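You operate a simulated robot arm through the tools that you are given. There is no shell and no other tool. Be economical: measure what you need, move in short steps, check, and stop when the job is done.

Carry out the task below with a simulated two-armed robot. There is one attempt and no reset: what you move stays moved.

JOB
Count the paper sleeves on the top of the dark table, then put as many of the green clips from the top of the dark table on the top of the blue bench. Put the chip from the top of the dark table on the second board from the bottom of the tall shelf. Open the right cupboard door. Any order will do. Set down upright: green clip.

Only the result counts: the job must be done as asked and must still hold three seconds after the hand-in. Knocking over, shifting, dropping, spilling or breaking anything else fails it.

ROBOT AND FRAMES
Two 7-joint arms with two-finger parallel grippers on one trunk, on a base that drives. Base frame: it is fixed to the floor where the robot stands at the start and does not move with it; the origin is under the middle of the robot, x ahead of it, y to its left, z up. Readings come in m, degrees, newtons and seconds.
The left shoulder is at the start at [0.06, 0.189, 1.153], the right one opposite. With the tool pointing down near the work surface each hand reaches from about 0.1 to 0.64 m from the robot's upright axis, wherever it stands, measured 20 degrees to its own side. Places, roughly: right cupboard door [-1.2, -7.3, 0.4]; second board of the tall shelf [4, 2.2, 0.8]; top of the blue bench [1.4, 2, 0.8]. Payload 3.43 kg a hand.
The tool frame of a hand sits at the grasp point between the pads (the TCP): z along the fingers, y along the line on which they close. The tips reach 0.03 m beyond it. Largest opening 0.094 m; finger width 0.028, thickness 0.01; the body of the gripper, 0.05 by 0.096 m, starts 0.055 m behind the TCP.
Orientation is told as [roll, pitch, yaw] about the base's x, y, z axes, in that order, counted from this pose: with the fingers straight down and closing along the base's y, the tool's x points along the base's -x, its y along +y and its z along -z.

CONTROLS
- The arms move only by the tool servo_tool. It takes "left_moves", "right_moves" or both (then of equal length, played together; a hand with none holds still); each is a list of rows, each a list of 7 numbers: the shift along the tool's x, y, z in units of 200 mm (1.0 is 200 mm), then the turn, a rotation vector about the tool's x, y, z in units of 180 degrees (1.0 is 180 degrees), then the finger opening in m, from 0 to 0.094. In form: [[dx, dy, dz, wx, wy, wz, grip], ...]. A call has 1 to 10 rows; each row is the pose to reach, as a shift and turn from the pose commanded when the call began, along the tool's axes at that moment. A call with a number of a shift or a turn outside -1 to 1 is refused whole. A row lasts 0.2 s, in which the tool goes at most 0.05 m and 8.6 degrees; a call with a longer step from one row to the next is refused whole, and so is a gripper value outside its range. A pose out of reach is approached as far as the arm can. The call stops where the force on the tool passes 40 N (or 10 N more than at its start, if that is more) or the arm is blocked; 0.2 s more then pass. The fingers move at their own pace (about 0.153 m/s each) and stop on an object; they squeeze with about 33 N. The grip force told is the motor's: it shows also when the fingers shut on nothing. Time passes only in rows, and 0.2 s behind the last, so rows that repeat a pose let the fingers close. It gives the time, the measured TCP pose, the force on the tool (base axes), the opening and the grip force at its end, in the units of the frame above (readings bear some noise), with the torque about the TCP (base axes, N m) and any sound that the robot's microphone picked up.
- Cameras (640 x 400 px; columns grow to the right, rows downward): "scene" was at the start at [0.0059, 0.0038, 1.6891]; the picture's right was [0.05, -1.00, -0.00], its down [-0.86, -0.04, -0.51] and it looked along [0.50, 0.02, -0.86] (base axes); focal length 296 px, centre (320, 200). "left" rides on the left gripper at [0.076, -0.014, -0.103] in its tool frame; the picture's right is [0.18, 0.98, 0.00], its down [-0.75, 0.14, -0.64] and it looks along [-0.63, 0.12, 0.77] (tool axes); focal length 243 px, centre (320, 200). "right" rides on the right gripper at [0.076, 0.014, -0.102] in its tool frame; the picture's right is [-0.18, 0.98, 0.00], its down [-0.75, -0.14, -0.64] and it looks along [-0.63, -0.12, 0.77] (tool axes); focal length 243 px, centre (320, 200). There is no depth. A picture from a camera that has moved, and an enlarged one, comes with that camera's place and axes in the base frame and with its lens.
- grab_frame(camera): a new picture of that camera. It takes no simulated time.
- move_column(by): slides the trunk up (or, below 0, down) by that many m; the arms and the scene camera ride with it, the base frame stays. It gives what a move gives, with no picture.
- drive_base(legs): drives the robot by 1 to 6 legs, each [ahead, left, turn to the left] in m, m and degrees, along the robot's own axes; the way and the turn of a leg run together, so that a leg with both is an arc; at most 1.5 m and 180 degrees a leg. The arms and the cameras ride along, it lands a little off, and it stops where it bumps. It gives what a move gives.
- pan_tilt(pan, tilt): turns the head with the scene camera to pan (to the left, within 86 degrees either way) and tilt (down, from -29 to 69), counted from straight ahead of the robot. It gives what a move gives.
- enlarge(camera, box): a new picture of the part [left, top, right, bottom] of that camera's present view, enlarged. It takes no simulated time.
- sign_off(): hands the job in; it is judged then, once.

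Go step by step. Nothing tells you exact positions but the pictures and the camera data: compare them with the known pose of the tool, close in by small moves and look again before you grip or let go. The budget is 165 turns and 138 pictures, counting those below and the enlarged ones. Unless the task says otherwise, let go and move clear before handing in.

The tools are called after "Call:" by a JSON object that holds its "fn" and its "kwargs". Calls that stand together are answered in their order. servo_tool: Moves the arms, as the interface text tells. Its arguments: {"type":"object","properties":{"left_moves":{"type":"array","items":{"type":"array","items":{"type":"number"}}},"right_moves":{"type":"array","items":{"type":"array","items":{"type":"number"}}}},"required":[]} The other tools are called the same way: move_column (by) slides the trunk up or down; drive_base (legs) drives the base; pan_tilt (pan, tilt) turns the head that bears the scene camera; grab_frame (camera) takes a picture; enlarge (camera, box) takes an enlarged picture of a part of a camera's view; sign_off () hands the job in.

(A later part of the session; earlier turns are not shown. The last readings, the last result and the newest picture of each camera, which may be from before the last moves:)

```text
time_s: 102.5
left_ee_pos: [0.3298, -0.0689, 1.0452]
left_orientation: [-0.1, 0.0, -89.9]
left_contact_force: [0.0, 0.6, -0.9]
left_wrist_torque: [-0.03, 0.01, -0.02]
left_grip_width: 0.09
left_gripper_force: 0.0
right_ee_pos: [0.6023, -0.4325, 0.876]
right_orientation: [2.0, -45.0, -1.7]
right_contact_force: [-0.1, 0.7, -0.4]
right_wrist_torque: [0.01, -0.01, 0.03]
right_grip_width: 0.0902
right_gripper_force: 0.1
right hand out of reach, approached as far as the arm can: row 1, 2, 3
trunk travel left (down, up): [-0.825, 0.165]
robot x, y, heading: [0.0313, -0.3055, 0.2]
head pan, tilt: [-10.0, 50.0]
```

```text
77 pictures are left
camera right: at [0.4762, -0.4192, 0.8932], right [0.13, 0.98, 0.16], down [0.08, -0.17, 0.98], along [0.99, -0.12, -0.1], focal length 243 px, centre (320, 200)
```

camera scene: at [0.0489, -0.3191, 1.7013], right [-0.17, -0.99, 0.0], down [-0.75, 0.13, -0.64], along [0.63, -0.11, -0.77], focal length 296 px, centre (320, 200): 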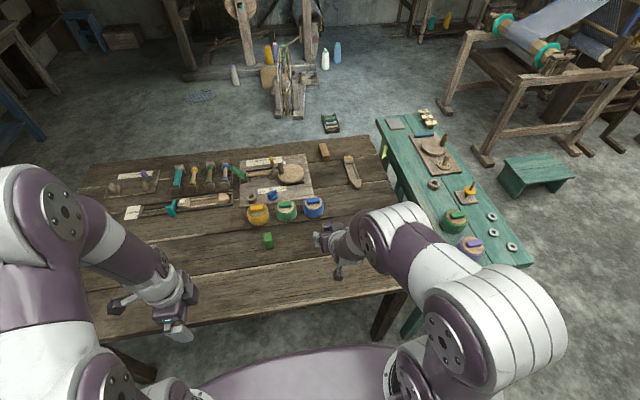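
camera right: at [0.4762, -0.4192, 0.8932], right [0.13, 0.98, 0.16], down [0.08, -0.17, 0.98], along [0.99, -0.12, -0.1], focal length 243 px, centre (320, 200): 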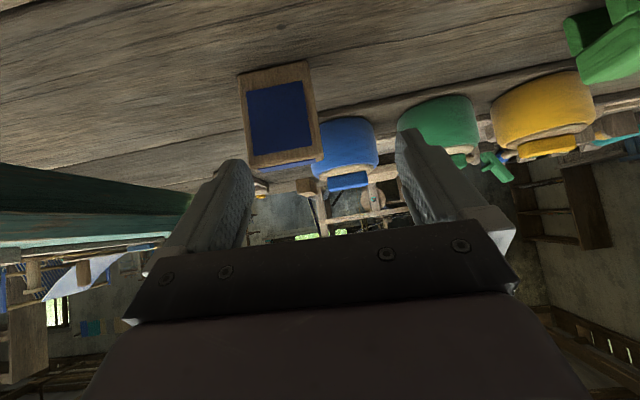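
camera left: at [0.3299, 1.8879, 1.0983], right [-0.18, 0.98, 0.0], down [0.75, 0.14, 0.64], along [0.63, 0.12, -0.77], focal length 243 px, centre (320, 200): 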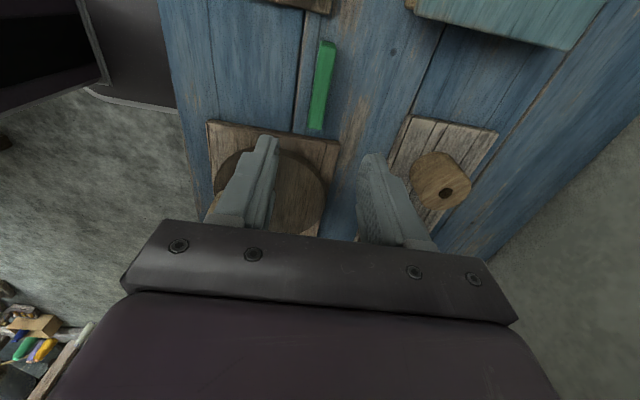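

The arm is at a joint limit sideways, so I'll shift the base right 3 cm to centre the fingers on the chip.

Call:
{"fn": "drive_base", "kwargs": {"legs": [[0, -0.06, 0]]}}

Call:
{"fn": "servo_tool", "kwargs": {"right_moves": [[0, 0.0, 0, 0, 0, 0, 0.09]]}}

Call:
{"fn": "grab_frame", "kwargs": {"camera": "right"}}

```text
time_s: 103.5
left_ee_pos: [0.327, -0.1261, 1.0427]
left_orientation: [0.0, -0.1, -89.9]
left_contact_force: [0.3, 0.5, 0.5]
left_wrist_torque: [0.01, 0.0, 0.01]
left_grip_width: 0.0899
left_gripper_force: 0.1
right_ee_pos: [0.6013, -0.4909, 0.8766]
right_orientation: [2.0, -45.0, -1.5]
right_contact_force: [-0.7, -1.1, -0.4]
right_wrist_torque: [0.01, -0.01, -0.02]
right_grip_width: 0.09
right_gripper_force: 0.0
trunk travel left (down, up): [-0.825, 0.165]
robot x, y, heading: [0.0338, -0.3675, 0.1]
head pan, tilt: [-10.0, 50.0]
```

```text
time_s: 103.9
left_ee_pos: [0.329, -0.1248, 1.0436]
left_orientation: [0.0, -0.1, -89.9]
left_contact_force: [0.0, 0.5, 0.1]
left_wrist_torque: [-0.06, 0.0, 0.01]
left_grip_width: 0.0902
left_gripper_force: 0.0
right_ee_pos: [0.601, -0.4895, 0.8759]
right_orientation: [1.9, -44.9, -1.5]
right_contact_force: [-0.1, -0.1, 0.0]
right_wrist_torque: [-0.02, -0.02, -0.02]
right_grip_width: 0.0901
right_gripper_force: 0.1
trunk travel left (down, up): [-0.825, 0.165]
robot x, y, heading: [0.0338, -0.3608, -0.1]
head pan, tilt: [-10.0, 50.0]
```

```text
76 pictures are left
camera right: at [0.4755, -0.4755, 0.8942], right [0.13, 0.98, 0.15], down [0.08, -0.16, 0.98], along [0.99, -0.12, -0.1], focal length 243 px, centre (320, 200)
```

right: 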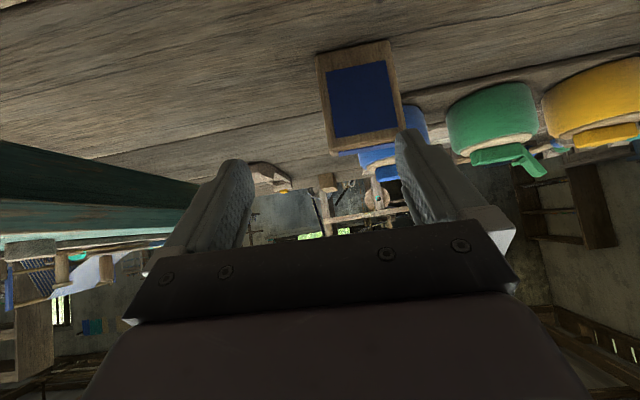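

Call:
{"fn": "servo_tool", "kwargs": {"right_moves": [[0, 0.155, 0, 0, 0, 0, 0.09], [0, 0.155, 0.1, 0, 0, 0, 0.09]]}}

Call:
{"fn": "grab_frame", "kwargs": {"camera": "right"}}

```text
time_s: 104.5
left_ee_pos: [0.3297, -0.1284, 1.0439]
left_orientation: [-0.1, 0.0, -89.9]
left_contact_force: [0.4, 0.4, -0.2]
left_wrist_torque: [0.05, 0.03, -0.02]
left_grip_width: 0.0899
left_gripper_force: 0.2
right_ee_pos: [0.6152, -0.4589, 0.863]
right_orientation: [2.1, -44.9, -1.6]
right_contact_force: [-0.1, 0.6, 0.2]
right_wrist_torque: [0.04, 0.01, -0.01]
right_grip_width: 0.09
right_gripper_force: 0.2
trunk travel left (down, up): [-0.825, 0.165]
robot x, y, heading: [0.0319, -0.3654, 0.1]
head pan, tilt: [-10.0, 50.0]
```

```text
75 pictures are left
camera right: at [0.4903, -0.4455, 0.8803], right [0.13, 0.98, 0.16], down [0.08, -0.17, 0.98], along [0.99, -0.12, -0.1], focal length 243 px, centre (320, 200)
```

right: 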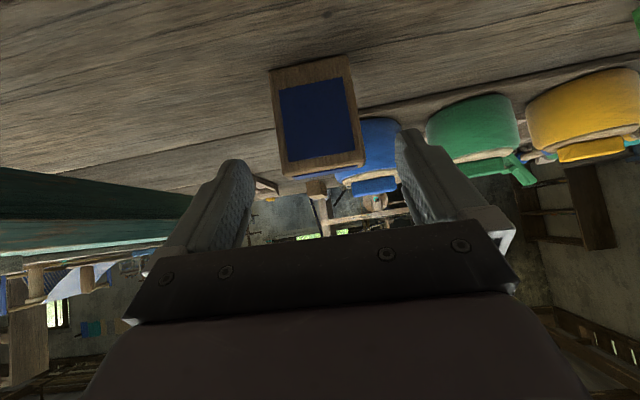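

Centred. Straighten 2.6° of twist, advance to the chip and close.

Call:
{"fn": "servo_tool", "kwargs": {"right_moves": [[0, 0, 0.1, 0, 0, -0.0145, 0.09], [0, 0, 0.2, 0, 0, -0.0145, 0.09], [0, 0, 0.27, 0, 0, -0.0145, 0.09], [0, 0, 0.27, 0, 0, -0.0145, 0.07]]}}

Call:
{"fn": "grab_frame", "kwargs": {"camera": "right"}}

Call:
{"fn": "enlarge", "kwargs": {"camera": "scene", "box": [260, 180, 420, 290]}}

```text
time_s: 105.5
left_ee_pos: [0.3289, -0.1274, 1.0453]
left_orientation: [0.0, 0.1, -89.9]
left_contact_force: [-0.4, 0.0, -0.1]
left_wrist_torque: [-0.01, 0.02, 0.02]
left_grip_width: 0.0902
left_gripper_force: 0.0
right_ee_pos: [0.6538, -0.4594, 0.8252]
right_orientation: [-0.5, -45.0, 2.0]
right_contact_force: [1.1, -0.3, 0.8]
right_wrist_torque: [0.0, 0.01, -0.03]
right_grip_width: 0.0704
right_gripper_force: 0.0
trunk travel left (down, up): [-0.825, 0.165]
robot x, y, heading: [0.035, -0.3662, 0.1]
head pan, tilt: [-10.0, 50.0]
```

```text
74 pictures are left
camera right: at [0.5279, -0.4488, 0.8419], right [0.1, 0.99, 0.12], down [0.08, -0.13, 0.99], along [0.99, -0.09, -0.1], focal length 243 px, centre (320, 200)
```

right: 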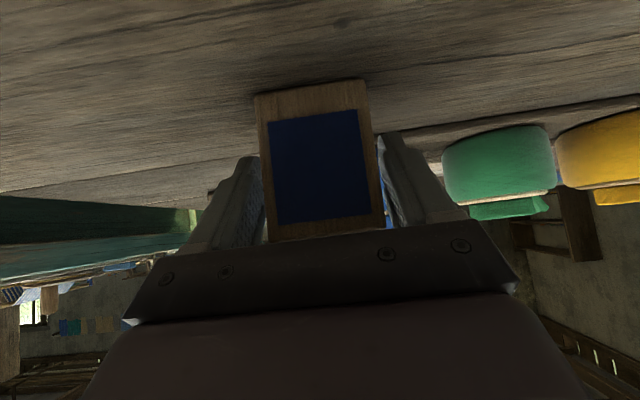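

```text
3.64 times, centred on (340, 235) of scene
camera zoom: at [0.0487, -0.3778, 1.7012], right [-0.17, -0.98, 0.0], down [-0.75, 0.13, -0.64], along [0.63, -0.11, -0.77], focal length 1077 px, centre (247, 73)
```

zoom: 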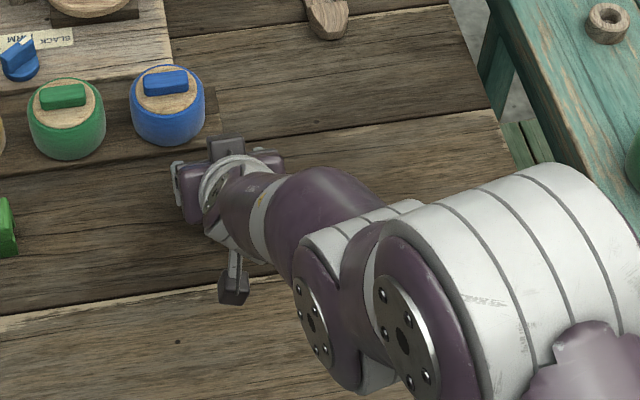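

The chip is between the pads. Close and lift a little.

Call:
{"fn": "servo_tool", "kwargs": {"right_moves": [[0, 0, 0, 0, 0, 0, 0.03], [0, 0, 0, 0, 0, 0, 0.03], [0, 0, 0, 0, 0, 0, 0.0], [0, 0, 0, 0, 0, 0, 0.0]]}}

Call:
{"fn": "servo_tool", "kwargs": {"right_moves": [[-0.1, 0, -0.1, 0, 0, 0, 0], [-0.2, 0, -0.2, 0, 0, 0, 0], [-0.3, 0, -0.3, 0, 0, 0, 0], [-0.4, 0, -0.45, 0, 0, 0, 0], [-0.4, 0, -0.65, 0, 0, 0, 0]]}}

Call:
{"fn": "grab_frame", "kwargs": {"camera": "right"}}

```text
time_s: 106.5
left_ee_pos: [0.3273, -0.1278, 1.0446]
left_orientation: [0.0, -0.1, -89.9]
left_contact_force: [0.4, 0.2, 0.4]
left_wrist_torque: [-0.01, -0.03, 0.03]
left_grip_width: 0.0898
left_gripper_force: 0.0
right_ee_pos: [0.6538, -0.4591, 0.8245]
right_orientation: [-0.5, -45.0, 2.2]
right_contact_force: [-0.1, 0.0, 1.0]
right_wrist_torque: [0.05, -0.02, -0.04]
right_grip_width: 0.0554
right_gripper_force: 33.3
trunk travel left (down, up): [-0.825, 0.165]
robot x, y, heading: [0.0332, -0.3665, -0.1]
head pan, tilt: [-10.0, 50.0]
```

```text
time_s: 107.7
left_ee_pos: [0.3271, -0.1274, 1.0463]
left_orientation: [0.1, 0.0, -89.8]
left_contact_force: [-0.1, 0.1, 0.2]
left_wrist_torque: [0.01, -0.02, -0.01]
left_grip_width: 0.0899
left_gripper_force: 0.1
right_ee_pos: [0.6163, -0.4599, 0.9749]
right_orientation: [-0.6, -44.9, 2.2]
right_contact_force: [0.0, -0.2, 0.2]
right_wrist_torque: [0.03, -0.06, 0.02]
right_grip_width: 0.0554
right_gripper_force: 33.3
trunk travel left (down, up): [-0.825, 0.165]
robot x, y, heading: [0.0318, -0.3659, -0.3]
head pan, tilt: [-10.0, 50.0]
```

```text
72 pictures are left
camera right: at [0.4899, -0.4495, 0.9913], right [0.1, 0.99, 0.12], down [0.08, -0.13, 0.99], along [0.99, -0.09, -0.1], focal length 243 px, centre (320, 200)
```

right: 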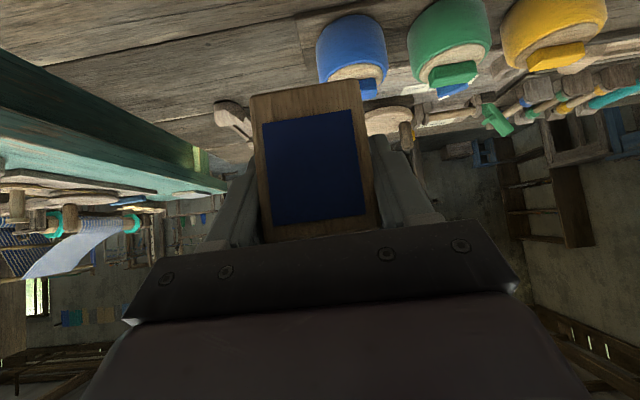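

Chip held firmly (0.055 opening). Now drive around the table, along the aisle toward the tall shelf.

Call:
{"fn": "drive_base", "kwargs": {"legs": [[-0.35, 0, 0], [0, 1.45, 0], [1.4, 0, 0], [1.3, 0, 0]]}}

Call:
{"fn": "pan_tilt", "kwargs": {"pan": 30, "tilt": 25}}

Call:
{"fn": "grab_frame", "kwargs": {"camera": "scene"}}

```text
time_s: 129.4
left_ee_pos: [2.6796, 1.3236, 1.0454]
left_orientation: [-0.1, 0.0, -90.3]
left_contact_force: [-0.7, -0.6, 0.4]
left_wrist_torque: [0.04, 0.0, 0.0]
left_grip_width: 0.0897
left_gripper_force: 0.1
right_ee_pos: [2.9682, 0.99, 0.974]
right_orientation: [-0.6, -44.9, 1.8]
right_contact_force: [0.8, 0.2, -1.0]
right_wrist_torque: [-0.01, 0.04, -0.03]
right_grip_width: 0.0552
right_gripper_force: 33.4
trunk travel left (down, up): [-0.825, 0.165]
robot x, y, heading: [2.3825, 1.0888, -0.2]
head pan, tilt: [-10.0, 50.0]
```

```text
time_s: 130.5
left_ee_pos: [2.6794, 1.3246, 1.0431]
left_orientation: [0.0, 0.0, -90.3]
left_contact_force: [-0.5, 0.6, -0.5]
left_wrist_torque: [0.0, 0.0, 0.0]
left_grip_width: 0.0902
left_gripper_force: 0.0
right_ee_pos: [2.9681, 0.9903, 0.9741]
right_orientation: [-0.5, -44.9, 1.8]
right_contact_force: [0.4, -0.4, -0.5]
right_wrist_torque: [-0.02, -0.01, -0.02]
right_grip_width: 0.0551
right_gripper_force: 33.4
trunk travel left (down, up): [-0.825, 0.165]
robot x, y, heading: [2.3847, 1.0887, -0.2]
head pan, tilt: [30.0, 25.0]
```

```text
71 pictures are left
camera scene: at [2.4025, 1.1345, 1.7387], right [0.49, -0.87, 0.0], down [-0.37, -0.21, -0.91], along [0.79, 0.45, -0.42], focal length 296 px, centre (320, 200)
```

scene: 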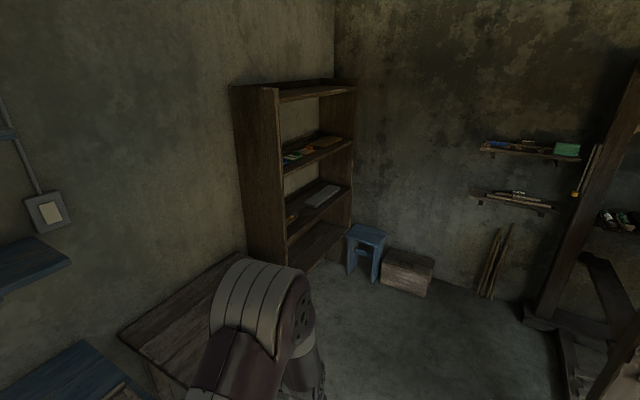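

The shelf front is at y≈2.04, x 3.6–4.5, with free room on the second board around x≈3.98. A loom stands near [3.7, 0.6], so I'll turn before passing it, then strafe right.

Call:
{"fn": "drive_base", "kwargs": {"legs": [[0.42, 0.05, 0], [0, 0, 90]]}}

Call:
{"fn": "pan_tilt", "kwargs": {"pan": -60, "tilt": 40}}

Call:
{"fn": "grab_frame", "kwargs": {"camera": "scene"}}

```text
time_s: 136.9
left_ee_pos: [2.5701, 1.4347, 1.0439]
left_orientation: [0.0, 0.1, -1.0]
left_contact_force: [-1.0, 0.1, 0.4]
left_wrist_torque: [-0.02, -0.01, -0.03]
left_grip_width: 0.0898
left_gripper_force: 0.1
right_ee_pos: [2.9073, 1.7195, 0.9731]
right_orientation: [-0.5, -44.9, 91.0]
right_contact_force: [0.1, -0.6, 0.0]
right_wrist_torque: [0.01, 0.01, 0.01]
right_grip_width: 0.0554
right_gripper_force: 33.2
trunk travel left (down, up): [-0.825, 0.165]
robot x, y, heading: [2.8038, 1.1354, 88.9]
head pan, tilt: [30.0, 25.0]
```

```text
time_s: 138.6
left_ee_pos: [2.5694, 1.4367, 1.0444]
left_orientation: [0.0, 0.1, -0.9]
left_contact_force: [0.4, 0.2, -0.6]
left_wrist_torque: [-0.04, -0.02, 0.01]
left_grip_width: 0.09
left_gripper_force: 0.0
right_ee_pos: [2.9075, 1.7179, 0.9727]
right_orientation: [-0.5, -44.9, 90.9]
right_contact_force: [0.7, 0.1, -0.4]
right_wrist_torque: [0.02, 0.0, -0.05]
right_grip_width: 0.0553
right_gripper_force: 32.6
trunk travel left (down, up): [-0.825, 0.165]
robot x, y, heading: [2.8026, 1.1368, 89.1]
head pan, tilt: [-60.0, 40.0]
```

```text
70 pictures are left
camera scene: at [2.8735, 1.1179, 1.7154], right [0.48, -0.87, 0.0], down [-0.56, -0.31, -0.77], along [0.67, 0.37, -0.64], focal length 296 px, centre (320, 200)
```

scene: 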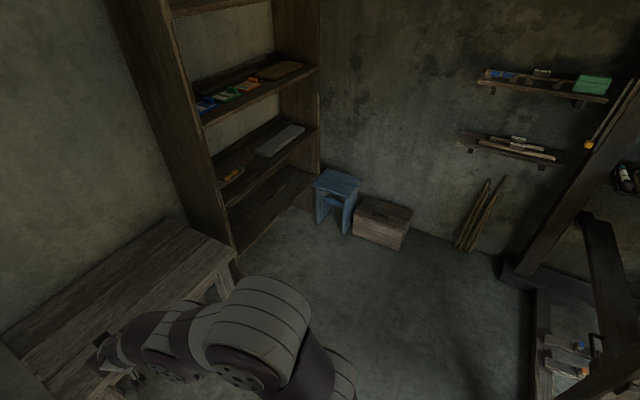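

The second board (z≈0.8) holds a small yellow item at x≈3.78 and a slab from x≈4.03; I'll aim for x≈3.91. Strafe right 1.0.

Call:
{"fn": "drive_base", "kwargs": {"legs": [[0, -1.0, 1]]}}

Call:
{"fn": "pan_tilt", "kwargs": {"pan": -5, "tilt": 35}}

Call:
{"fn": "grab_frame", "kwargs": {"camera": "scene"}}

Call:
{"fn": "grab_frame", "kwargs": {"camera": "right"}}

```text
time_s: 143.8
left_ee_pos: [3.5656, 1.421, 1.0448]
left_orientation: [0.0, 0.1, -0.2]
left_contact_force: [0.3, -0.2, 0.0]
left_wrist_torque: [0.0, 0.03, -0.01]
left_grip_width: 0.0898
left_gripper_force: 0.0
right_ee_pos: [3.8993, 1.7085, 0.9736]
right_orientation: [-0.5, -44.9, 91.9]
right_contact_force: [-0.9, -0.3, -0.2]
right_wrist_torque: [0.03, 0.04, 0.01]
right_grip_width: 0.0554
right_gripper_force: 33.1
trunk travel left (down, up): [-0.825, 0.165]
robot x, y, heading: [3.7997, 1.124, 89.8]
head pan, tilt: [-60.0, 40.0]
```

```text
time_s: 145.0
left_ee_pos: [3.5661, 1.4213, 1.044]
left_orientation: [0.0, 0.1, -0.2]
left_contact_force: [0.4, 0.3, 0.4]
left_wrist_torque: [0.02, -0.01, 0.03]
left_grip_width: 0.0899
left_gripper_force: 0.0
right_ee_pos: [3.8989, 1.7098, 0.9731]
right_orientation: [-0.6, -44.9, 91.8]
right_contact_force: [0.3, -0.4, -0.8]
right_wrist_torque: [-0.04, -0.06, -0.02]
right_grip_width: 0.0551
right_gripper_force: 33.4
trunk travel left (down, up): [-0.825, 0.165]
robot x, y, heading: [3.802, 1.1235, 89.9]
head pan, tilt: [-5.0, 35.0]
```

```text
69 pictures are left
camera scene: at [3.8088, 1.1536, 1.723], right [1.0, -0.09, 0.0], down [-0.05, -0.57, -0.82], along [0.07, 0.82, -0.57], focal length 296 px, centre (320, 200)
```

scene: 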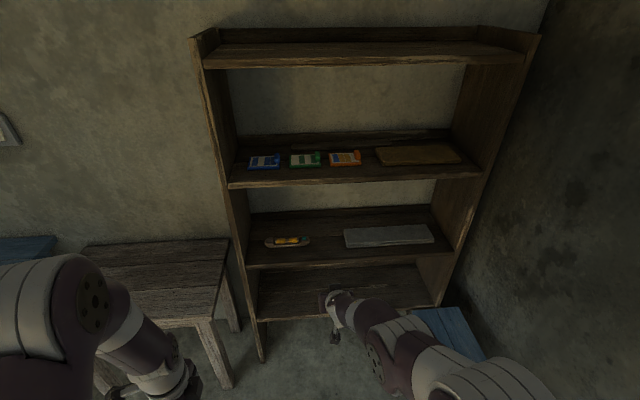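

```text
68 pictures are left
camera right: at [3.8885, 1.5822, 0.9908], right [-0.99, 0.1, 0.12], down [0.13, 0.08, 0.99], along [0.09, 0.99, -0.1], focal length 243 px, centre (320, 200)
```

right: 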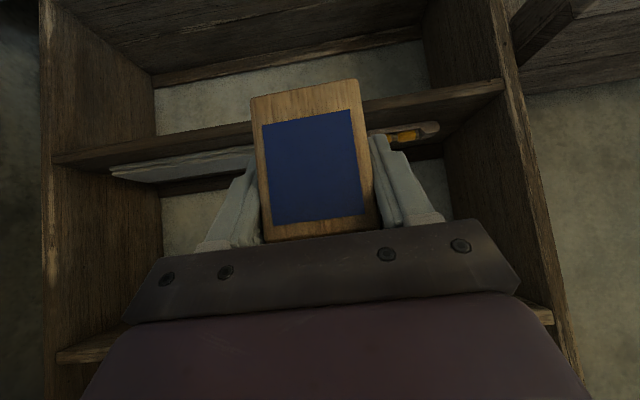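

The free spot on board two is x 3.85–4.0, with the board's front edge at y≈2.01. I'll drive in so the chip hovers over it.

Call:
{"fn": "drive_base", "kwargs": {"legs": [[0, -0.026, 0], [0.33, 0, 0]]}}

Call:
{"fn": "grab_frame", "kwargs": {"camera": "right"}}

Call:
{"fn": "grab_frame", "kwargs": {"camera": "scene"}}

```text
time_s: 147.6
left_ee_pos: [3.5935, 1.7528, 1.0447]
left_orientation: [0.0, 0.1, -0.2]
left_contact_force: [0.8, -0.6, 0.0]
left_wrist_torque: [0.0, -0.01, 0.03]
left_grip_width: 0.0898
left_gripper_force: 0.0
right_ee_pos: [3.926, 2.041, 0.9734]
right_orientation: [-0.5, -45.1, 91.9]
right_contact_force: [-0.3, 0.2, -0.7]
right_wrist_torque: [0.02, -0.02, 0.01]
right_grip_width: 0.0554
right_gripper_force: 33.2
trunk travel left (down, up): [-0.825, 0.165]
robot x, y, heading: [3.8286, 1.4562, 90.0]
head pan, tilt: [-5.0, 35.0]
```

```text
67 pictures are left
camera right: at [3.9159, 1.9146, 0.991], right [-0.99, 0.1, 0.12], down [0.13, 0.08, 0.99], along [0.09, 0.99, -0.1], focal length 243 px, centre (320, 200)
```

right: 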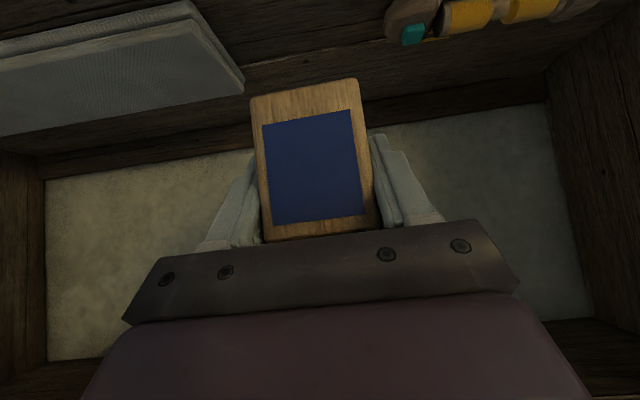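

```text
66 pictures are left
camera scene: at [3.8359, 1.4857, 1.723], right [1.0, -0.09, 0.0], down [-0.05, -0.57, -0.82], along [0.07, 0.82, -0.57], focal length 296 px, centre (320, 200)
```

scene: 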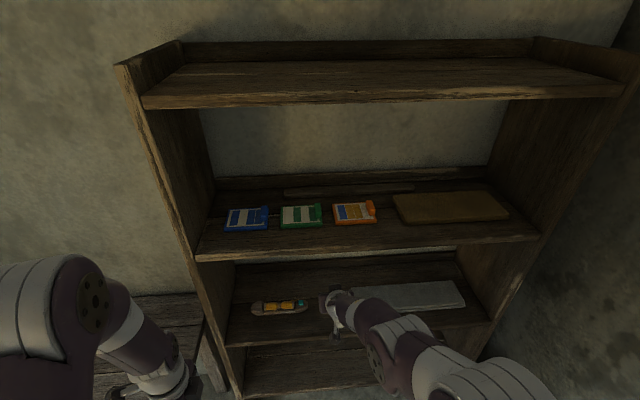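

Chip clear of both neighbours. Move forward 4 cm and down 10 cm, then check.

Call:
{"fn": "servo_tool", "kwargs": {"right_moves": [[-0.08, 0, 0.08, 0, 0, 0, 0], [-0.156, 0, 0.156, 0, 0, 0, 0], [-0.056, 0, 0.256, 0, 0, 0, 0], [0.044, 0, 0.356, 0, 0, 0, 0], [0.144, 0, 0.456, 0, 0, 0, 0], [0.198, 0, 0.509, 0, 0, 0, 0]]}}

Call:
{"fn": "grab_frame", "kwargs": {"camera": "right"}}

```text
time_s: 149.0
left_ee_pos: [3.5939, 1.7543, 1.0445]
left_orientation: [0.0, -0.1, -0.3]
left_contact_force: [-0.3, 0.5, 0.4]
left_wrist_torque: [0.0, 0.01, -0.01]
left_grip_width: 0.09
left_gripper_force: 0.1
right_ee_pos: [3.9249, 2.0857, 0.8729]
right_orientation: [-0.5, -45.1, 91.9]
right_contact_force: [-0.5, 0.0, -0.1]
right_wrist_torque: [0.05, 0.01, 0.02]
right_grip_width: 0.0554
right_gripper_force: 32.5
trunk travel left (down, up): [-0.825, 0.165]
robot x, y, heading: [3.828, 1.4604, 89.7]
head pan, tilt: [-5.0, 35.0]
```

```text
65 pictures are left
camera right: at [3.915, 1.9595, 0.8908], right [-0.99, 0.1, 0.12], down [0.13, 0.08, 0.99], along [0.09, 0.99, -0.1], focal length 243 px, centre (320, 200)
```

right: 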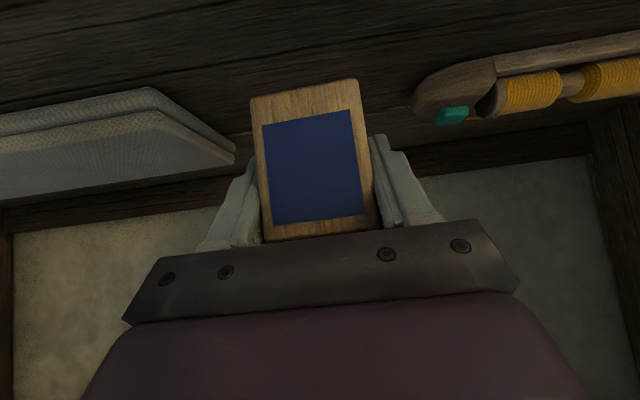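

Call:
{"fn": "servo_tool", "kwargs": {"right_moves": [[0.035, 0, 0.035, 0, 0, 0, 0], [0.07, 0, 0.07, 0, 0, 0, 0], [0.085, 0, 0.085, 0, 0, 0, 0], [0.098, 0, 0.098, 0, 0, 0, 0], [0.109, 0, 0.109, 0, 0, 0, 0]]}}

```text
time_s: 150.2
left_ee_pos: [3.5925, 1.7524, 1.0454]
left_orientation: [0.1, 0.0, -0.2]
left_contact_force: [0.5, -0.3, -0.4]
left_wrist_torque: [-0.03, 0.0, 0.02]
left_grip_width: 0.0902
left_gripper_force: 0.0
right_ee_pos: [3.9253, 2.0867, 0.8444]
right_orientation: [-0.6, -45.2, 91.9]
right_contact_force: [0.3, -1.2, 9.5]
right_wrist_torque: [-0.2, 0.19, 0.07]
right_grip_width: 0.055
right_gripper_force: 33.0
trunk travel left (down, up): [-0.825, 0.165]
robot x, y, heading: [3.83, 1.4526, 89.9]
head pan, tilt: [-5.0, 35.0]
```

Contact with the board at 9.5 N. Open and back out along the tool axis.

Call:
{"fn": "servo_tool", "kwargs": {"right_moves": [[0, 0, 0, 0, 0, 0, 0.06], [0, 0, 0, 0, 0, 0, 0.075], [0, 0, 0, 0, 0, 0, 0.08], [0, 0, -0.1, 0, 0, 0, 0.08], [0, 0, -0.25, 0, 0, 0, 0.08], [0, 0, -0.45, 0, 0, 0, 0.08], [0, 0, -0.65, 0, 0, 0, 0.08]]}}

Call:
{"fn": "grab_frame", "kwargs": {"camera": "right"}}

```text
time_s: 151.8
left_ee_pos: [3.5938, 1.7527, 1.0448]
left_orientation: [0.1, 0.1, -0.2]
left_contact_force: [0.3, -0.5, -0.3]
left_wrist_torque: [-0.01, 0.01, 0.02]
left_grip_width: 0.0901
left_gripper_force: 0.1
right_ee_pos: [3.9283, 1.9915, 0.9362]
right_orientation: [-0.5, -45.1, 91.9]
right_contact_force: [-0.5, 0.6, 0.3]
right_wrist_torque: [0.04, 0.01, 0.0]
right_grip_width: 0.08
right_gripper_force: 0.0
trunk travel left (down, up): [-0.825, 0.165]
robot x, y, heading: [3.8267, 1.4571, 89.6]
head pan, tilt: [-5.0, 35.0]
```

```text
64 pictures are left
camera right: at [3.9177, 1.8644, 0.9532], right [-0.99, 0.1, 0.12], down [0.13, 0.08, 0.99], along [0.09, 0.99, -0.09], focal length 243 px, centre (320, 200)
```

right: 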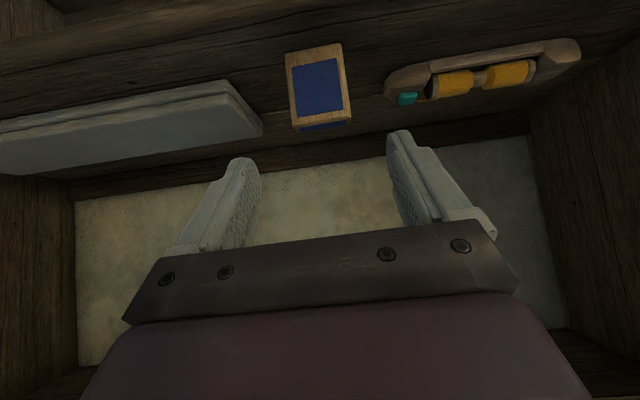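

The chip stands on the second board. Back away, bring the hand back to vertical and inward.

Call:
{"fn": "drive_base", "kwargs": {"legs": [[-0.33, 0, 0]]}}

Call:
{"fn": "servo_tool", "kwargs": {"right_moves": [[0.04, 0, -0.13, 0, 0.042, 0, 0.05], [0.08, 0, -0.26, 0, 0.084, 0, 0.05], [0.12, 0, -0.4, 0, 0.126, 0, 0.05], [0.16, 0, -0.53, 0, 0.168, 0, 0.05], [0.2, 0, -0.67, 0, 0.21, 0, 0.05], [0.25, 0, -0.81, 0, 0.25, 0, 0.05]]}}

Call:
{"fn": "grab_frame", "kwargs": {"camera": "scene"}}

```text
time_s: 154.0
left_ee_pos: [3.5921, 1.4247, 1.0443]
left_orientation: [0.1, 0.0, -0.2]
left_contact_force: [-0.7, -0.8, 0.2]
left_wrist_torque: [0.01, 0.02, 0.0]
left_grip_width: 0.09
left_gripper_force: 0.0
right_ee_pos: [3.9276, 1.6643, 0.9356]
right_orientation: [-0.6, -44.8, 91.8]
right_contact_force: [0.0, 0.0, -0.6]
right_wrist_torque: [0.0, -0.03, -0.04]
right_grip_width: 0.08
right_gripper_force: 0.0
trunk travel left (down, up): [-0.825, 0.165]
robot x, y, heading: [3.8289, 1.1293, 89.9]
head pan, tilt: [-5.0, 35.0]
```

```text
time_s: 155.4
left_ee_pos: [3.5916, 1.4234, 1.045]
left_orientation: [0.0, 0.1, -0.3]
left_contact_force: [0.8, 0.2, -0.3]
left_wrist_torque: [0.05, -0.01, -0.01]
left_grip_width: 0.0901
left_gripper_force: 0.1
right_ee_pos: [3.9333, 1.5122, 1.0155]
right_orientation: [-0.4, 0.2, 91.5]
right_contact_force: [-0.4, -0.4, -0.1]
right_wrist_torque: [0.01, -0.05, 0.01]
right_grip_width: 0.05
right_gripper_force: 0.0
right hand out of reach, approached as far as the arm can: row 5
trunk travel left (down, up): [-0.825, 0.165]
robot x, y, heading: [3.8283, 1.1294, 89.6]
head pan, tilt: [-5.0, 35.0]
```

```text
63 pictures are left
camera scene: at [3.8345, 1.1546, 1.723], right [1.0, -0.09, 0.0], down [-0.05, -0.57, -0.82], along [0.08, 0.82, -0.57], focal length 296 px, centre (320, 200)
```

scene: 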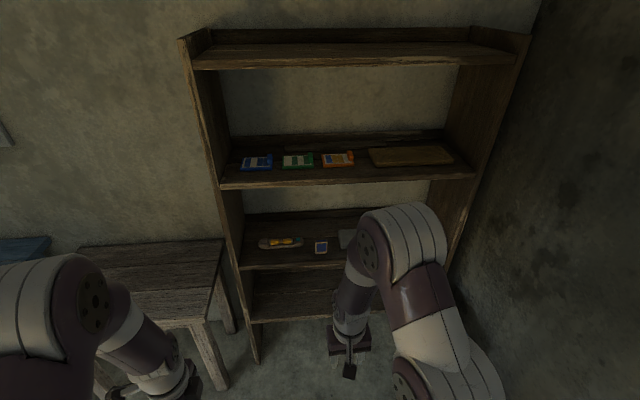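

Chip in place. Now back along the aisle toward the other end of the room.

Call:
{"fn": "drive_base", "kwargs": {"legs": [[0, 1.5, 0], [0, 1.5, 0], [0, 1.2, 0], [0, 0, -90]]}}

Call:
{"fn": "pan_tilt", "kwargs": {"pan": -75, "tilt": 15}}

Call:
{"fn": "grab_frame", "kwargs": {"camera": "scene"}}

```text
time_s: 179.3
left_ee_pos: [-0.058, 1.3528, 1.0445]
left_orientation: [0.1, -0.1, -90.5]
left_contact_force: [-0.1, -0.5, 0.0]
left_wrist_torque: [-0.01, 0.01, 0.01]
left_grip_width: 0.0898
left_gripper_force: 0.0
right_ee_pos: [0.0292, 1.0131, 1.0139]
right_orientation: [-0.3, 0.1, 1.2]
right_contact_force: [0.6, -0.2, 0.0]
right_wrist_torque: [0.0, 0.0, 0.03]
right_grip_width: 0.0501
right_gripper_force: 0.2
trunk travel left (down, up): [-0.825, 0.165]
robot x, y, heading: [-0.3587, 1.1187, -0.6]
head pan, tilt: [-5.0, 35.0]
```

```text
time_s: 180.7
left_ee_pos: [-0.059, 1.3527, 1.0454]
left_orientation: [0.1, 0.0, -90.6]
left_contact_force: [-0.6, 0.5, 0.1]
left_wrist_torque: [0.0, -0.01, 0.02]
left_grip_width: 0.09
left_gripper_force: 0.0
right_ee_pos: [0.0296, 1.0119, 1.0148]
right_orientation: [-0.3, 0.1, 1.2]
right_contact_force: [-0.3, 0.9, -0.6]
right_wrist_torque: [0.0, 0.0, 0.02]
right_grip_width: 0.0499
right_gripper_force: 0.1
trunk travel left (down, up): [-0.825, 0.165]
robot x, y, heading: [-0.3547, 1.1172, -0.3]
head pan, tilt: [-75.0, 15.0]
```

```text
62 pictures are left
camera scene: at [-0.3936, 1.0294, 1.7549], right [-0.97, -0.25, 0.0], down [-0.07, 0.25, -0.97], along [0.24, -0.94, -0.26], focal length 296 px, centre (320, 200)
```

scene: 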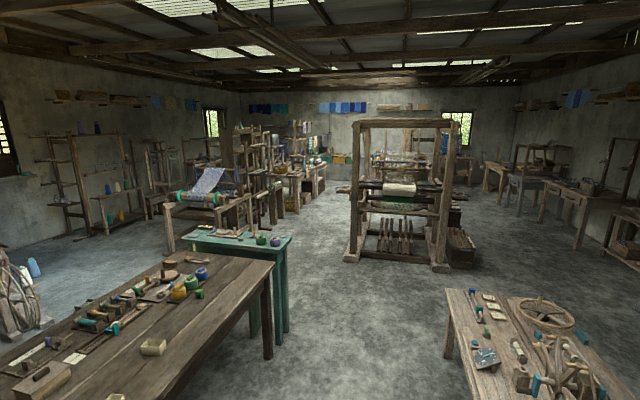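

I see the room; the cupboard should be behind the loom near image (430, 175). Enlarge that.

Call:
{"fn": "enlarge", "kwargs": {"camera": "scene", "box": [320, 90, 560, 240]}}

```text
2.67 times, centred on (440, 165) of scene
camera zoom: at [-0.3936, 1.0294, 1.7549], right [-0.97, -0.25, 0.0], down [-0.07, 0.25, -0.97], along [0.24, -0.94, -0.26], focal length 790 px, centre (0, 293)
```

zoom: 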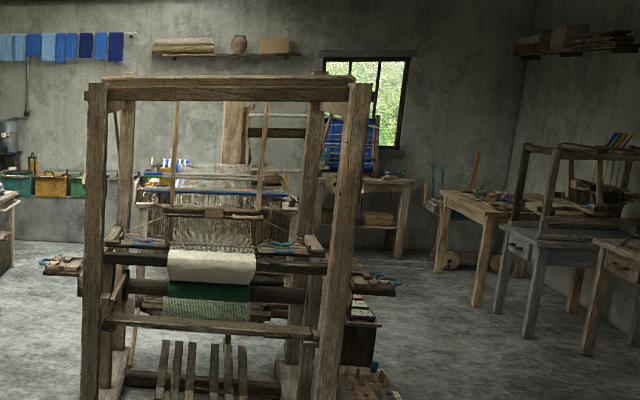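

A big loom blocks the middle; a clear aisle lies to its left (x≈0.4–1.4). I'll go between the two tables to y≈-1.75, then look down the aisle.

Call:
{"fn": "drive_base", "kwargs": {"legs": [[0.14, 0, 0], [0, -1.45, 0], [0, -1.4, 0], [0, 0, -90]]}}

Call:
{"fn": "pan_tilt", "kwargs": {"pan": 20, "tilt": 20}}

Call:
{"fn": "grab_frame", "kwargs": {"camera": "scene"}}

```text
time_s: 199.2
left_ee_pos: [-0.0189, -2.0332, 1.0457]
left_orientation: [0.0, 0.0, 179.6]
left_contact_force: [0.8, 0.6, -0.1]
left_wrist_torque: [-0.03, -0.01, -0.05]
left_grip_width: 0.0903
left_gripper_force: 0.0
right_ee_pos: [-0.3597, -2.122, 1.0152]
right_orientation: [-0.3, 0.2, -88.7]
right_contact_force: [0.9, -0.2, -1.1]
right_wrist_torque: [0.03, 0.02, 0.01]
right_grip_width: 0.05
right_gripper_force: 0.1
trunk travel left (down, up): [-0.825, 0.165]
robot x, y, heading: [-0.2522, -1.7378, -90.3]
head pan, tilt: [-75.0, 15.0]
```

```text
time_s: 200.9
left_ee_pos: [-0.0184, -2.0336, 1.0448]
left_orientation: [0.0, -0.1, 179.6]
left_contact_force: [-0.7, -1.0, -0.3]
left_wrist_torque: [-0.01, 0.01, -0.04]
left_grip_width: 0.0903
left_gripper_force: 0.1
right_ee_pos: [-0.3596, -2.1214, 1.0151]
right_orientation: [-0.3, 0.1, -88.6]
right_contact_force: [0.9, -0.6, -0.3]
right_wrist_torque: [-0.03, 0.02, 0.02]
right_grip_width: 0.05
right_gripper_force: 0.1
trunk travel left (down, up): [-0.825, 0.165]
robot x, y, heading: [-0.252, -1.737, -90.0]
head pan, tilt: [20.0, 20.0]
```

```text
60 pictures are left
camera scene: at [-0.2242, -1.7633, 1.7468], right [-0.94, -0.33, 0.0], down [-0.11, 0.32, -0.94], along [0.31, -0.89, -0.34], focal length 296 px, centre (320, 200)
```

scene: 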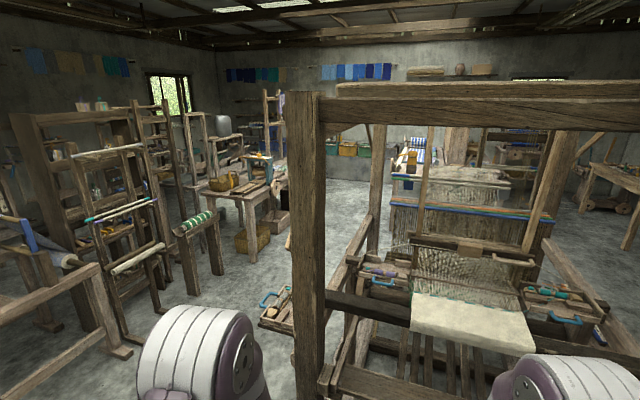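

The aisle between the loom (x≤0.4) and the stands on the left (x≥1.2) is usable at x≈0.8. Strafe there and look ahead.

Call:
{"fn": "drive_base", "kwargs": {"legs": [[0, 1.04, 0]]}}

Call:
{"fn": "pan_tilt", "kwargs": {"pan": 0, "tilt": 30}}

Call:
{"fn": "grab_frame", "kwargs": {"camera": "scene"}}

```text
time_s: 206.3
left_ee_pos: [1.026, -2.04, 1.0443]
left_orientation: [0.0, 0.0, 179.6]
left_contact_force: [1.0, 0.6, -0.1]
left_wrist_torque: [0.06, -0.04, 0.0]
left_grip_width: 0.09
left_gripper_force: 0.0
right_ee_pos: [0.6856, -2.1291, 1.0147]
right_orientation: [-0.3, 0.0, -88.8]
right_contact_force: [-1.4, 1.0, 0.2]
right_wrist_torque: [0.01, -0.03, 0.03]
right_grip_width: 0.0504
right_gripper_force: 0.0
trunk travel left (down, up): [-0.825, 0.165]
robot x, y, heading: [0.7904, -1.7464, -90.4]
head pan, tilt: [20.0, 20.0]
```

```text
time_s: 207.2
left_ee_pos: [1.0262, -2.0407, 1.045]
left_orientation: [-0.1, -0.1, 179.6]
left_contact_force: [0.1, 0.0, 0.1]
left_wrist_torque: [0.0, 0.02, -0.03]
left_grip_width: 0.0901
left_gripper_force: 0.0
right_ee_pos: [0.6863, -2.128, 1.015]
right_orientation: [-0.2, 0.1, -88.7]
right_contact_force: [0.5, 0.8, -0.2]
right_wrist_torque: [-0.02, 0.01, -0.02]
right_grip_width: 0.0499
right_gripper_force: 0.1
trunk travel left (down, up): [-0.825, 0.165]
robot x, y, heading: [0.7915, -1.7435, -90.4]
head pan, tilt: [0.0, 30.0]
```

```text
59 pictures are left
camera scene: at [0.7892, -1.7733, 1.7308], right [-1.0, 0.01, 0.0], down [0.0, 0.5, -0.87], along [-0.01, -0.87, -0.5], focal length 296 px, centre (320, 200)
```

scene: 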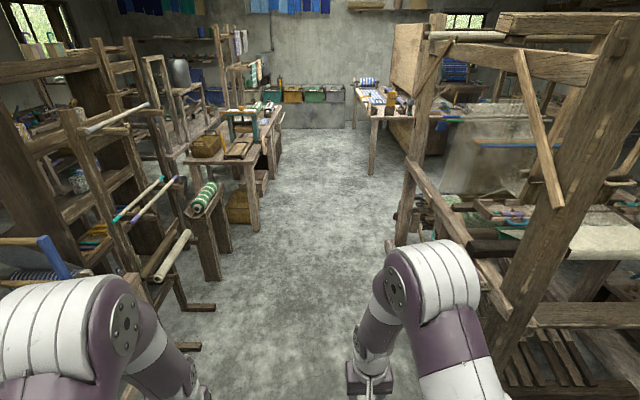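

Clear aisle to the far wall. Drive ahead 3 m.

Call:
{"fn": "drive_base", "kwargs": {"legs": [[1.5, 0, 0.4], [1.5, 0, 0]]}}

Call:
{"fn": "pan_tilt", "kwargs": {"pan": -35, "tilt": 20}}

Call:
{"fn": "grab_frame", "kwargs": {"camera": "scene"}}

```text
time_s: 221.7
left_ee_pos: [1.0587, -5.0541, 1.0451]
left_orientation: [0.0, 0.0, -179.2]
left_contact_force: [1.1, -0.2, 0.0]
left_wrist_torque: [0.02, 0.03, 0.01]
left_grip_width: 0.0899
left_gripper_force: 0.0
right_ee_pos: [0.7213, -5.1482, 1.0148]
right_orientation: [-0.3, 0.1, -87.5]
right_contact_force: [-0.3, 0.1, -0.6]
right_wrist_torque: [0.01, 0.03, -0.04]
right_grip_width: 0.05
right_gripper_force: 0.1
trunk travel left (down, up): [-0.825, 0.165]
robot x, y, heading: [0.8183, -4.7638, -89.2]
head pan, tilt: [0.0, 30.0]
```

```text
time_s: 222.7
left_ee_pos: [1.0593, -5.0528, 1.0449]
left_orientation: [-0.1, 0.1, -179.2]
left_contact_force: [-0.5, 0.2, 0.2]
left_wrist_torque: [-0.03, 0.02, -0.02]
left_grip_width: 0.09
left_gripper_force: 0.1
right_ee_pos: [0.7201, -5.1496, 1.0144]
right_orientation: [-0.3, 0.1, -87.5]
right_contact_force: [-0.3, 0.0, -0.5]
right_wrist_torque: [0.0, 0.0, 0.02]
right_grip_width: 0.05
right_gripper_force: 0.2
trunk travel left (down, up): [-0.825, 0.165]
robot x, y, heading: [0.8179, -4.7647, -89.2]
head pan, tilt: [-35.0, 20.0]
```

```text
58 pictures are left
camera scene: at [0.7637, -4.7781, 1.7468], right [-0.83, 0.56, 0.0], down [0.19, 0.28, -0.94], along [-0.53, -0.78, -0.34], focal length 296 px, centre (320, 200)
```

scene: 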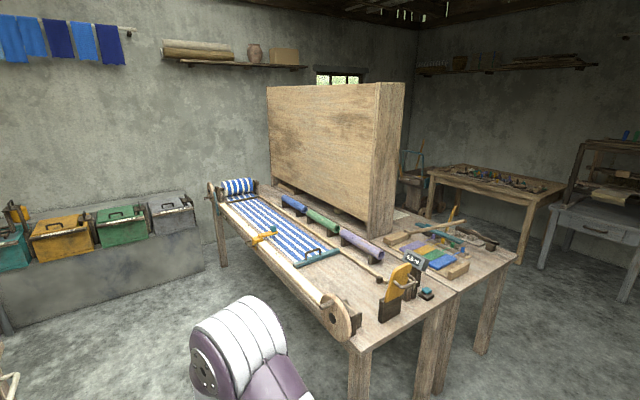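

The cupboard is hidden behind a table with a tall board (table spans x -1.06..0.11, y<-5.4). I'll check the passage to the right, north of that table.

Call:
{"fn": "pan_tilt", "kwargs": {"pan": -85, "tilt": 30}}

Call:
{"fn": "grab_frame", "kwargs": {"camera": "scene"}}

```text
time_s: 223.9
left_ee_pos: [1.0588, -5.0539, 1.045]
left_orientation: [0.1, 0.0, -179.2]
left_contact_force: [0.0, -0.5, -0.2]
left_wrist_torque: [0.02, 0.01, -0.03]
left_grip_width: 0.0901
left_gripper_force: 0.0
right_ee_pos: [0.721, -5.1493, 1.0153]
right_orientation: [-0.3, 0.0, -87.5]
right_contact_force: [-1.3, 0.3, -0.3]
right_wrist_torque: [0.01, -0.04, -0.02]
right_grip_width: 0.0502
right_gripper_force: 0.0
trunk travel left (down, up): [-0.825, 0.165]
robot x, y, heading: [0.8151, -4.7614, -89.2]
head pan, tilt: [-85.0, 30.0]
```

```text
57 pictures are left
camera scene: at [0.7261, -4.7103, 1.7308], right [-0.1, 0.99, 0.0], down [0.5, 0.05, -0.87], along [-0.86, -0.09, -0.5], focal length 296 px, centre (320, 200)
```

scene: 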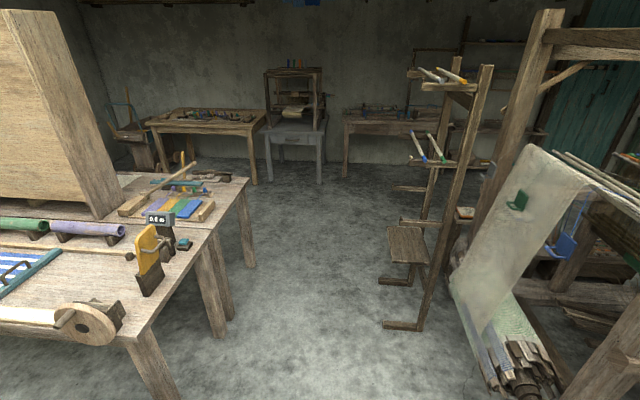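

The passage is about 1 m wide; I'll strafe right through its middle.

Call:
{"fn": "drive_base", "kwargs": {"legs": [[0.1, 0, -0.8], [0, -1.4, 0], [0, -1.3, 0]]}}

Call:
{"fn": "pan_tilt", "kwargs": {"pan": 10, "tilt": 30}}

Call:
{"fn": "grab_frame", "kwargs": {"camera": "scene"}}

```text
time_s: 237.8
left_ee_pos: [-1.6633, -5.124, 1.045]
left_orientation: [0.0, 0.0, 178.6]
left_contact_force: [-0.8, 0.8, 0.5]
left_wrist_torque: [0.02, -0.02, -0.03]
left_grip_width: 0.0899
left_gripper_force: 0.1
right_ee_pos: [-2.0053, -5.2077, 1.0158]
right_orientation: [-0.3, 0.1, -89.8]
right_contact_force: [-0.6, 0.2, 0.1]
right_wrist_torque: [-0.02, -0.02, 0.01]
right_grip_width: 0.05
right_gripper_force: 0.1
trunk travel left (down, up): [-0.825, 0.165]
robot x, y, heading: [-1.8933, -4.8194, -91.2]
head pan, tilt: [-85.0, 30.0]
```

```text
time_s: 239.5
left_ee_pos: [-1.6637, -5.1246, 1.0451]
left_orientation: [-0.2, -0.2, 178.6]
left_contact_force: [-0.3, 0.4, -0.1]
left_wrist_torque: [0.03, 0.0, 0.01]
left_grip_width: 0.09
left_gripper_force: 0.1
right_ee_pos: [-2.0062, -5.2066, 1.0153]
right_orientation: [-0.3, 0.1, -89.7]
right_contact_force: [0.5, -0.9, 0.2]
right_wrist_torque: [-0.05, 0.0, -0.01]
right_grip_width: 0.0499
right_gripper_force: 0.0
trunk travel left (down, up): [-0.825, 0.165]
robot x, y, heading: [-1.8947, -4.8244, -91.6]
head pan, tilt: [10.0, 30.0]
```

```text
56 pictures are left
camera scene: at [-1.8797, -4.8525, 1.7308], right [-0.99, -0.15, 0.0], down [-0.07, 0.49, -0.87], along [0.13, -0.86, -0.5], focal length 296 px, centre (320, 200)
```

scene: 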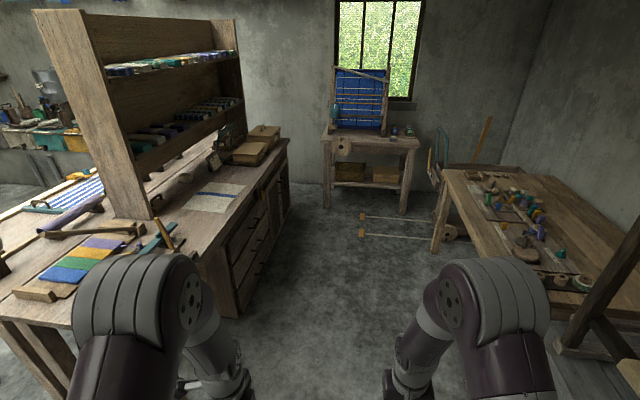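

The counter on the left has a cupboard front facing this aisle (drawers and doors). Zoom in on it and on the poles on the floor.

Call:
{"fn": "enlarge", "kwargs": {"camera": "scene", "box": [170, 120, 330, 320]}}

Call:
{"fn": "enlarge", "kwargs": {"camera": "scene", "box": [260, 130, 480, 270]}}

```text
2.00 times, centred on (250, 220) of scene
camera zoom: at [-1.8797, -4.8525, 1.7308], right [-0.99, -0.15, 0.0], down [-0.07, 0.49, -0.87], along [0.13, -0.86, -0.5], focal length 592 px, centre (460, 160)
```

zoom: 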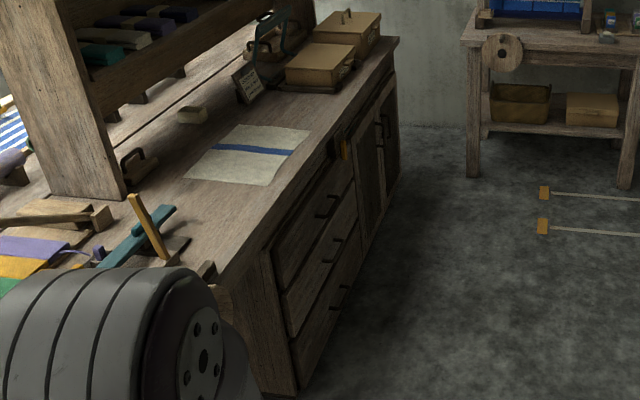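

```text
2.86 times, centred on (370, 200) of scene
camera zoom: at [-1.8797, -4.8525, 1.7308], right [-0.99, -0.15, 0.0], down [-0.07, 0.49, -0.87], along [0.13, -0.86, -0.5], focal length 846 px, centre (177, 200)
```

zoom: 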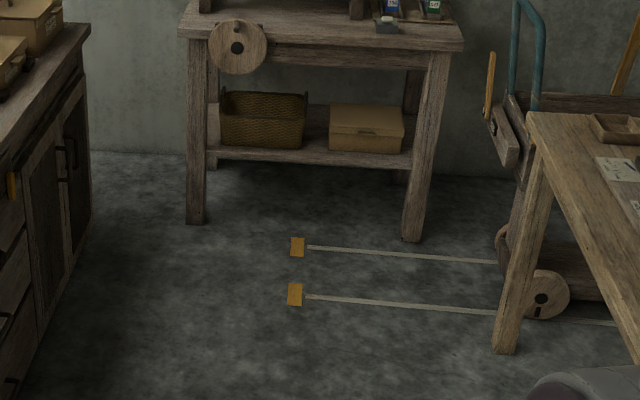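

Doors are at the far end of the counter (front plane x≈-1.12, y≈-6.9…-7.5); the floor lines are just tape. Drive down and turn to face the doors.

Call:
{"fn": "drive_base", "kwargs": {"legs": [[1.2, 0, 1.6], [0.7, 0, 0], [0, 0, 90]]}}

Call:
{"fn": "pan_tilt", "kwargs": {"pan": -15, "tilt": 50}}

Call:
{"fn": "grab_frame", "kwargs": {"camera": "scene"}}

```text
time_s: 253.0
left_ee_pos: [-1.6058, -6.5016, 1.0445]
left_orientation: [0.0, 0.0, -89.2]
left_contact_force: [0.5, -0.1, 0.1]
left_wrist_torque: [0.0, 0.0, 0.0]
left_grip_width: 0.0902
left_gripper_force: 0.0
right_ee_pos: [-1.5097, -6.8396, 1.0153]
right_orientation: [-0.4, 0.1, 2.6]
right_contact_force: [-0.7, 0.0, 0.3]
right_wrist_torque: [0.0, -0.01, 0.04]
right_grip_width: 0.0498
right_gripper_force: 0.1
trunk travel left (down, up): [-0.825, 0.165]
robot x, y, heading: [-1.8953, -6.7373, 0.9]
head pan, tilt: [10.0, 30.0]
```

```text
time_s: 253.8
left_ee_pos: [-1.6057, -6.5009, 1.0454]
left_orientation: [0.0, 0.0, -89.2]
left_contact_force: [-0.6, -0.7, -0.5]
left_wrist_torque: [0.0, 0.0, 0.02]
left_grip_width: 0.0899
left_gripper_force: 0.1
right_ee_pos: [-1.5105, -6.8395, 1.0144]
right_orientation: [-0.3, 0.2, 2.7]
right_contact_force: [0.3, -0.8, 0.5]
right_wrist_torque: [0.0, -0.01, -0.01]
right_grip_width: 0.0501
right_gripper_force: 0.1
trunk travel left (down, up): [-0.825, 0.165]
robot x, y, heading: [-1.8951, -6.7448, 0.9]
head pan, tilt: [-15.0, 50.0]
```

```text
53 pictures are left
camera scene: at [-1.8833, -6.762, 1.7013], right [-0.24, -0.97, 0.0], down [-0.74, 0.19, -0.64], along [0.62, -0.16, -0.77], focal length 296 px, centre (320, 200)
```

scene: 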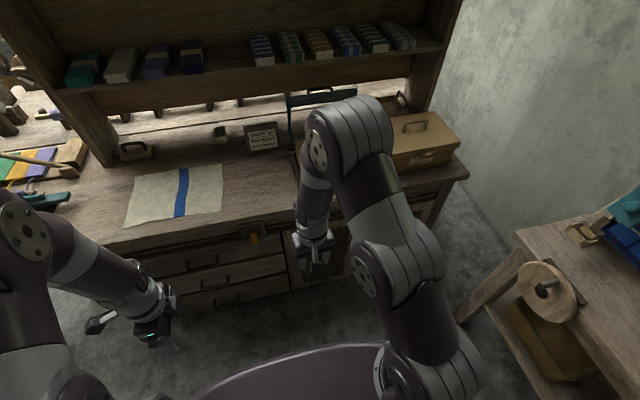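

Lower the trunk by 0.5 m to work at door height.

Call:
{"fn": "move_column", "kwargs": {"by": -0.5}}

Call:
{"fn": "pan_tilt", "kwargs": {"pan": -25, "tilt": 35}}

Call:
{"fn": "grab_frame", "kwargs": {"camera": "scene"}}

Call:
{"fn": "grab_frame", "kwargs": {"camera": "right"}}

```text
refused: -0.5 is not a number from -0.4 to 0.4
```

```text
time_s: 254.6
left_ee_pos: [-1.6048, -6.5025, 1.0444]
left_orientation: [0.1, 0.1, -89.3]
left_contact_force: [-0.3, 0.9, 0.6]
left_wrist_torque: [0.0, 0.01, -0.02]
left_grip_width: 0.0899
left_gripper_force: 0.2
right_ee_pos: [-1.5085, -6.8409, 1.0146]
right_orientation: [-0.3, 0.1, 2.6]
right_contact_force: [0.5, -0.4, 0.5]
right_wrist_torque: [0.01, -0.02, -0.01]
right_grip_width: 0.0502
right_gripper_force: 0.2
trunk travel left (down, up): [-0.825, 0.165]
robot x, y, heading: [-1.8949, -6.7452, 0.9]
head pan, tilt: [-25.0, 35.0]
```

```text
52 pictures are left
camera scene: at [-1.8776, -6.7792, 1.7229], right [-0.41, -0.91, 0.0], down [-0.52, 0.23, -0.82], along [0.75, -0.34, -0.57], focal length 296 px, centre (320, 200)
```

scene: 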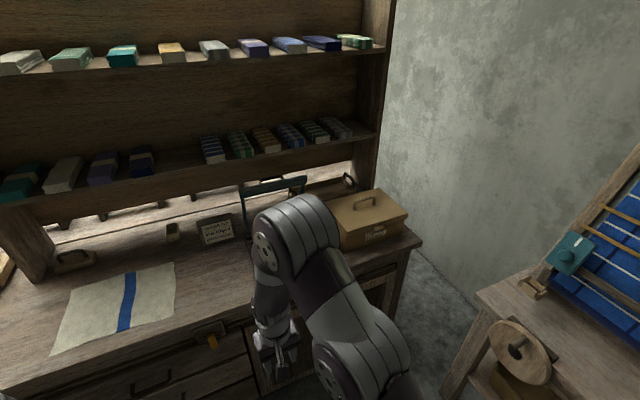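

```text
51 pictures are left
camera right: at [-1.5854, -6.8287, 1.1157], right [0.14, 0.99, -0.01], down [0.76, -0.1, 0.64], along [0.63, -0.09, -0.77], focal length 243 px, centre (320, 200)
```

right: 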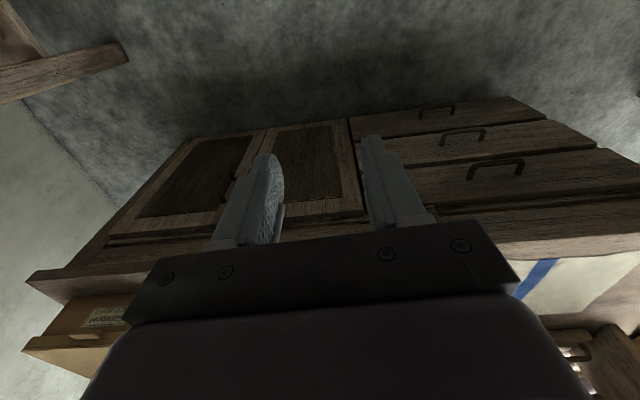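

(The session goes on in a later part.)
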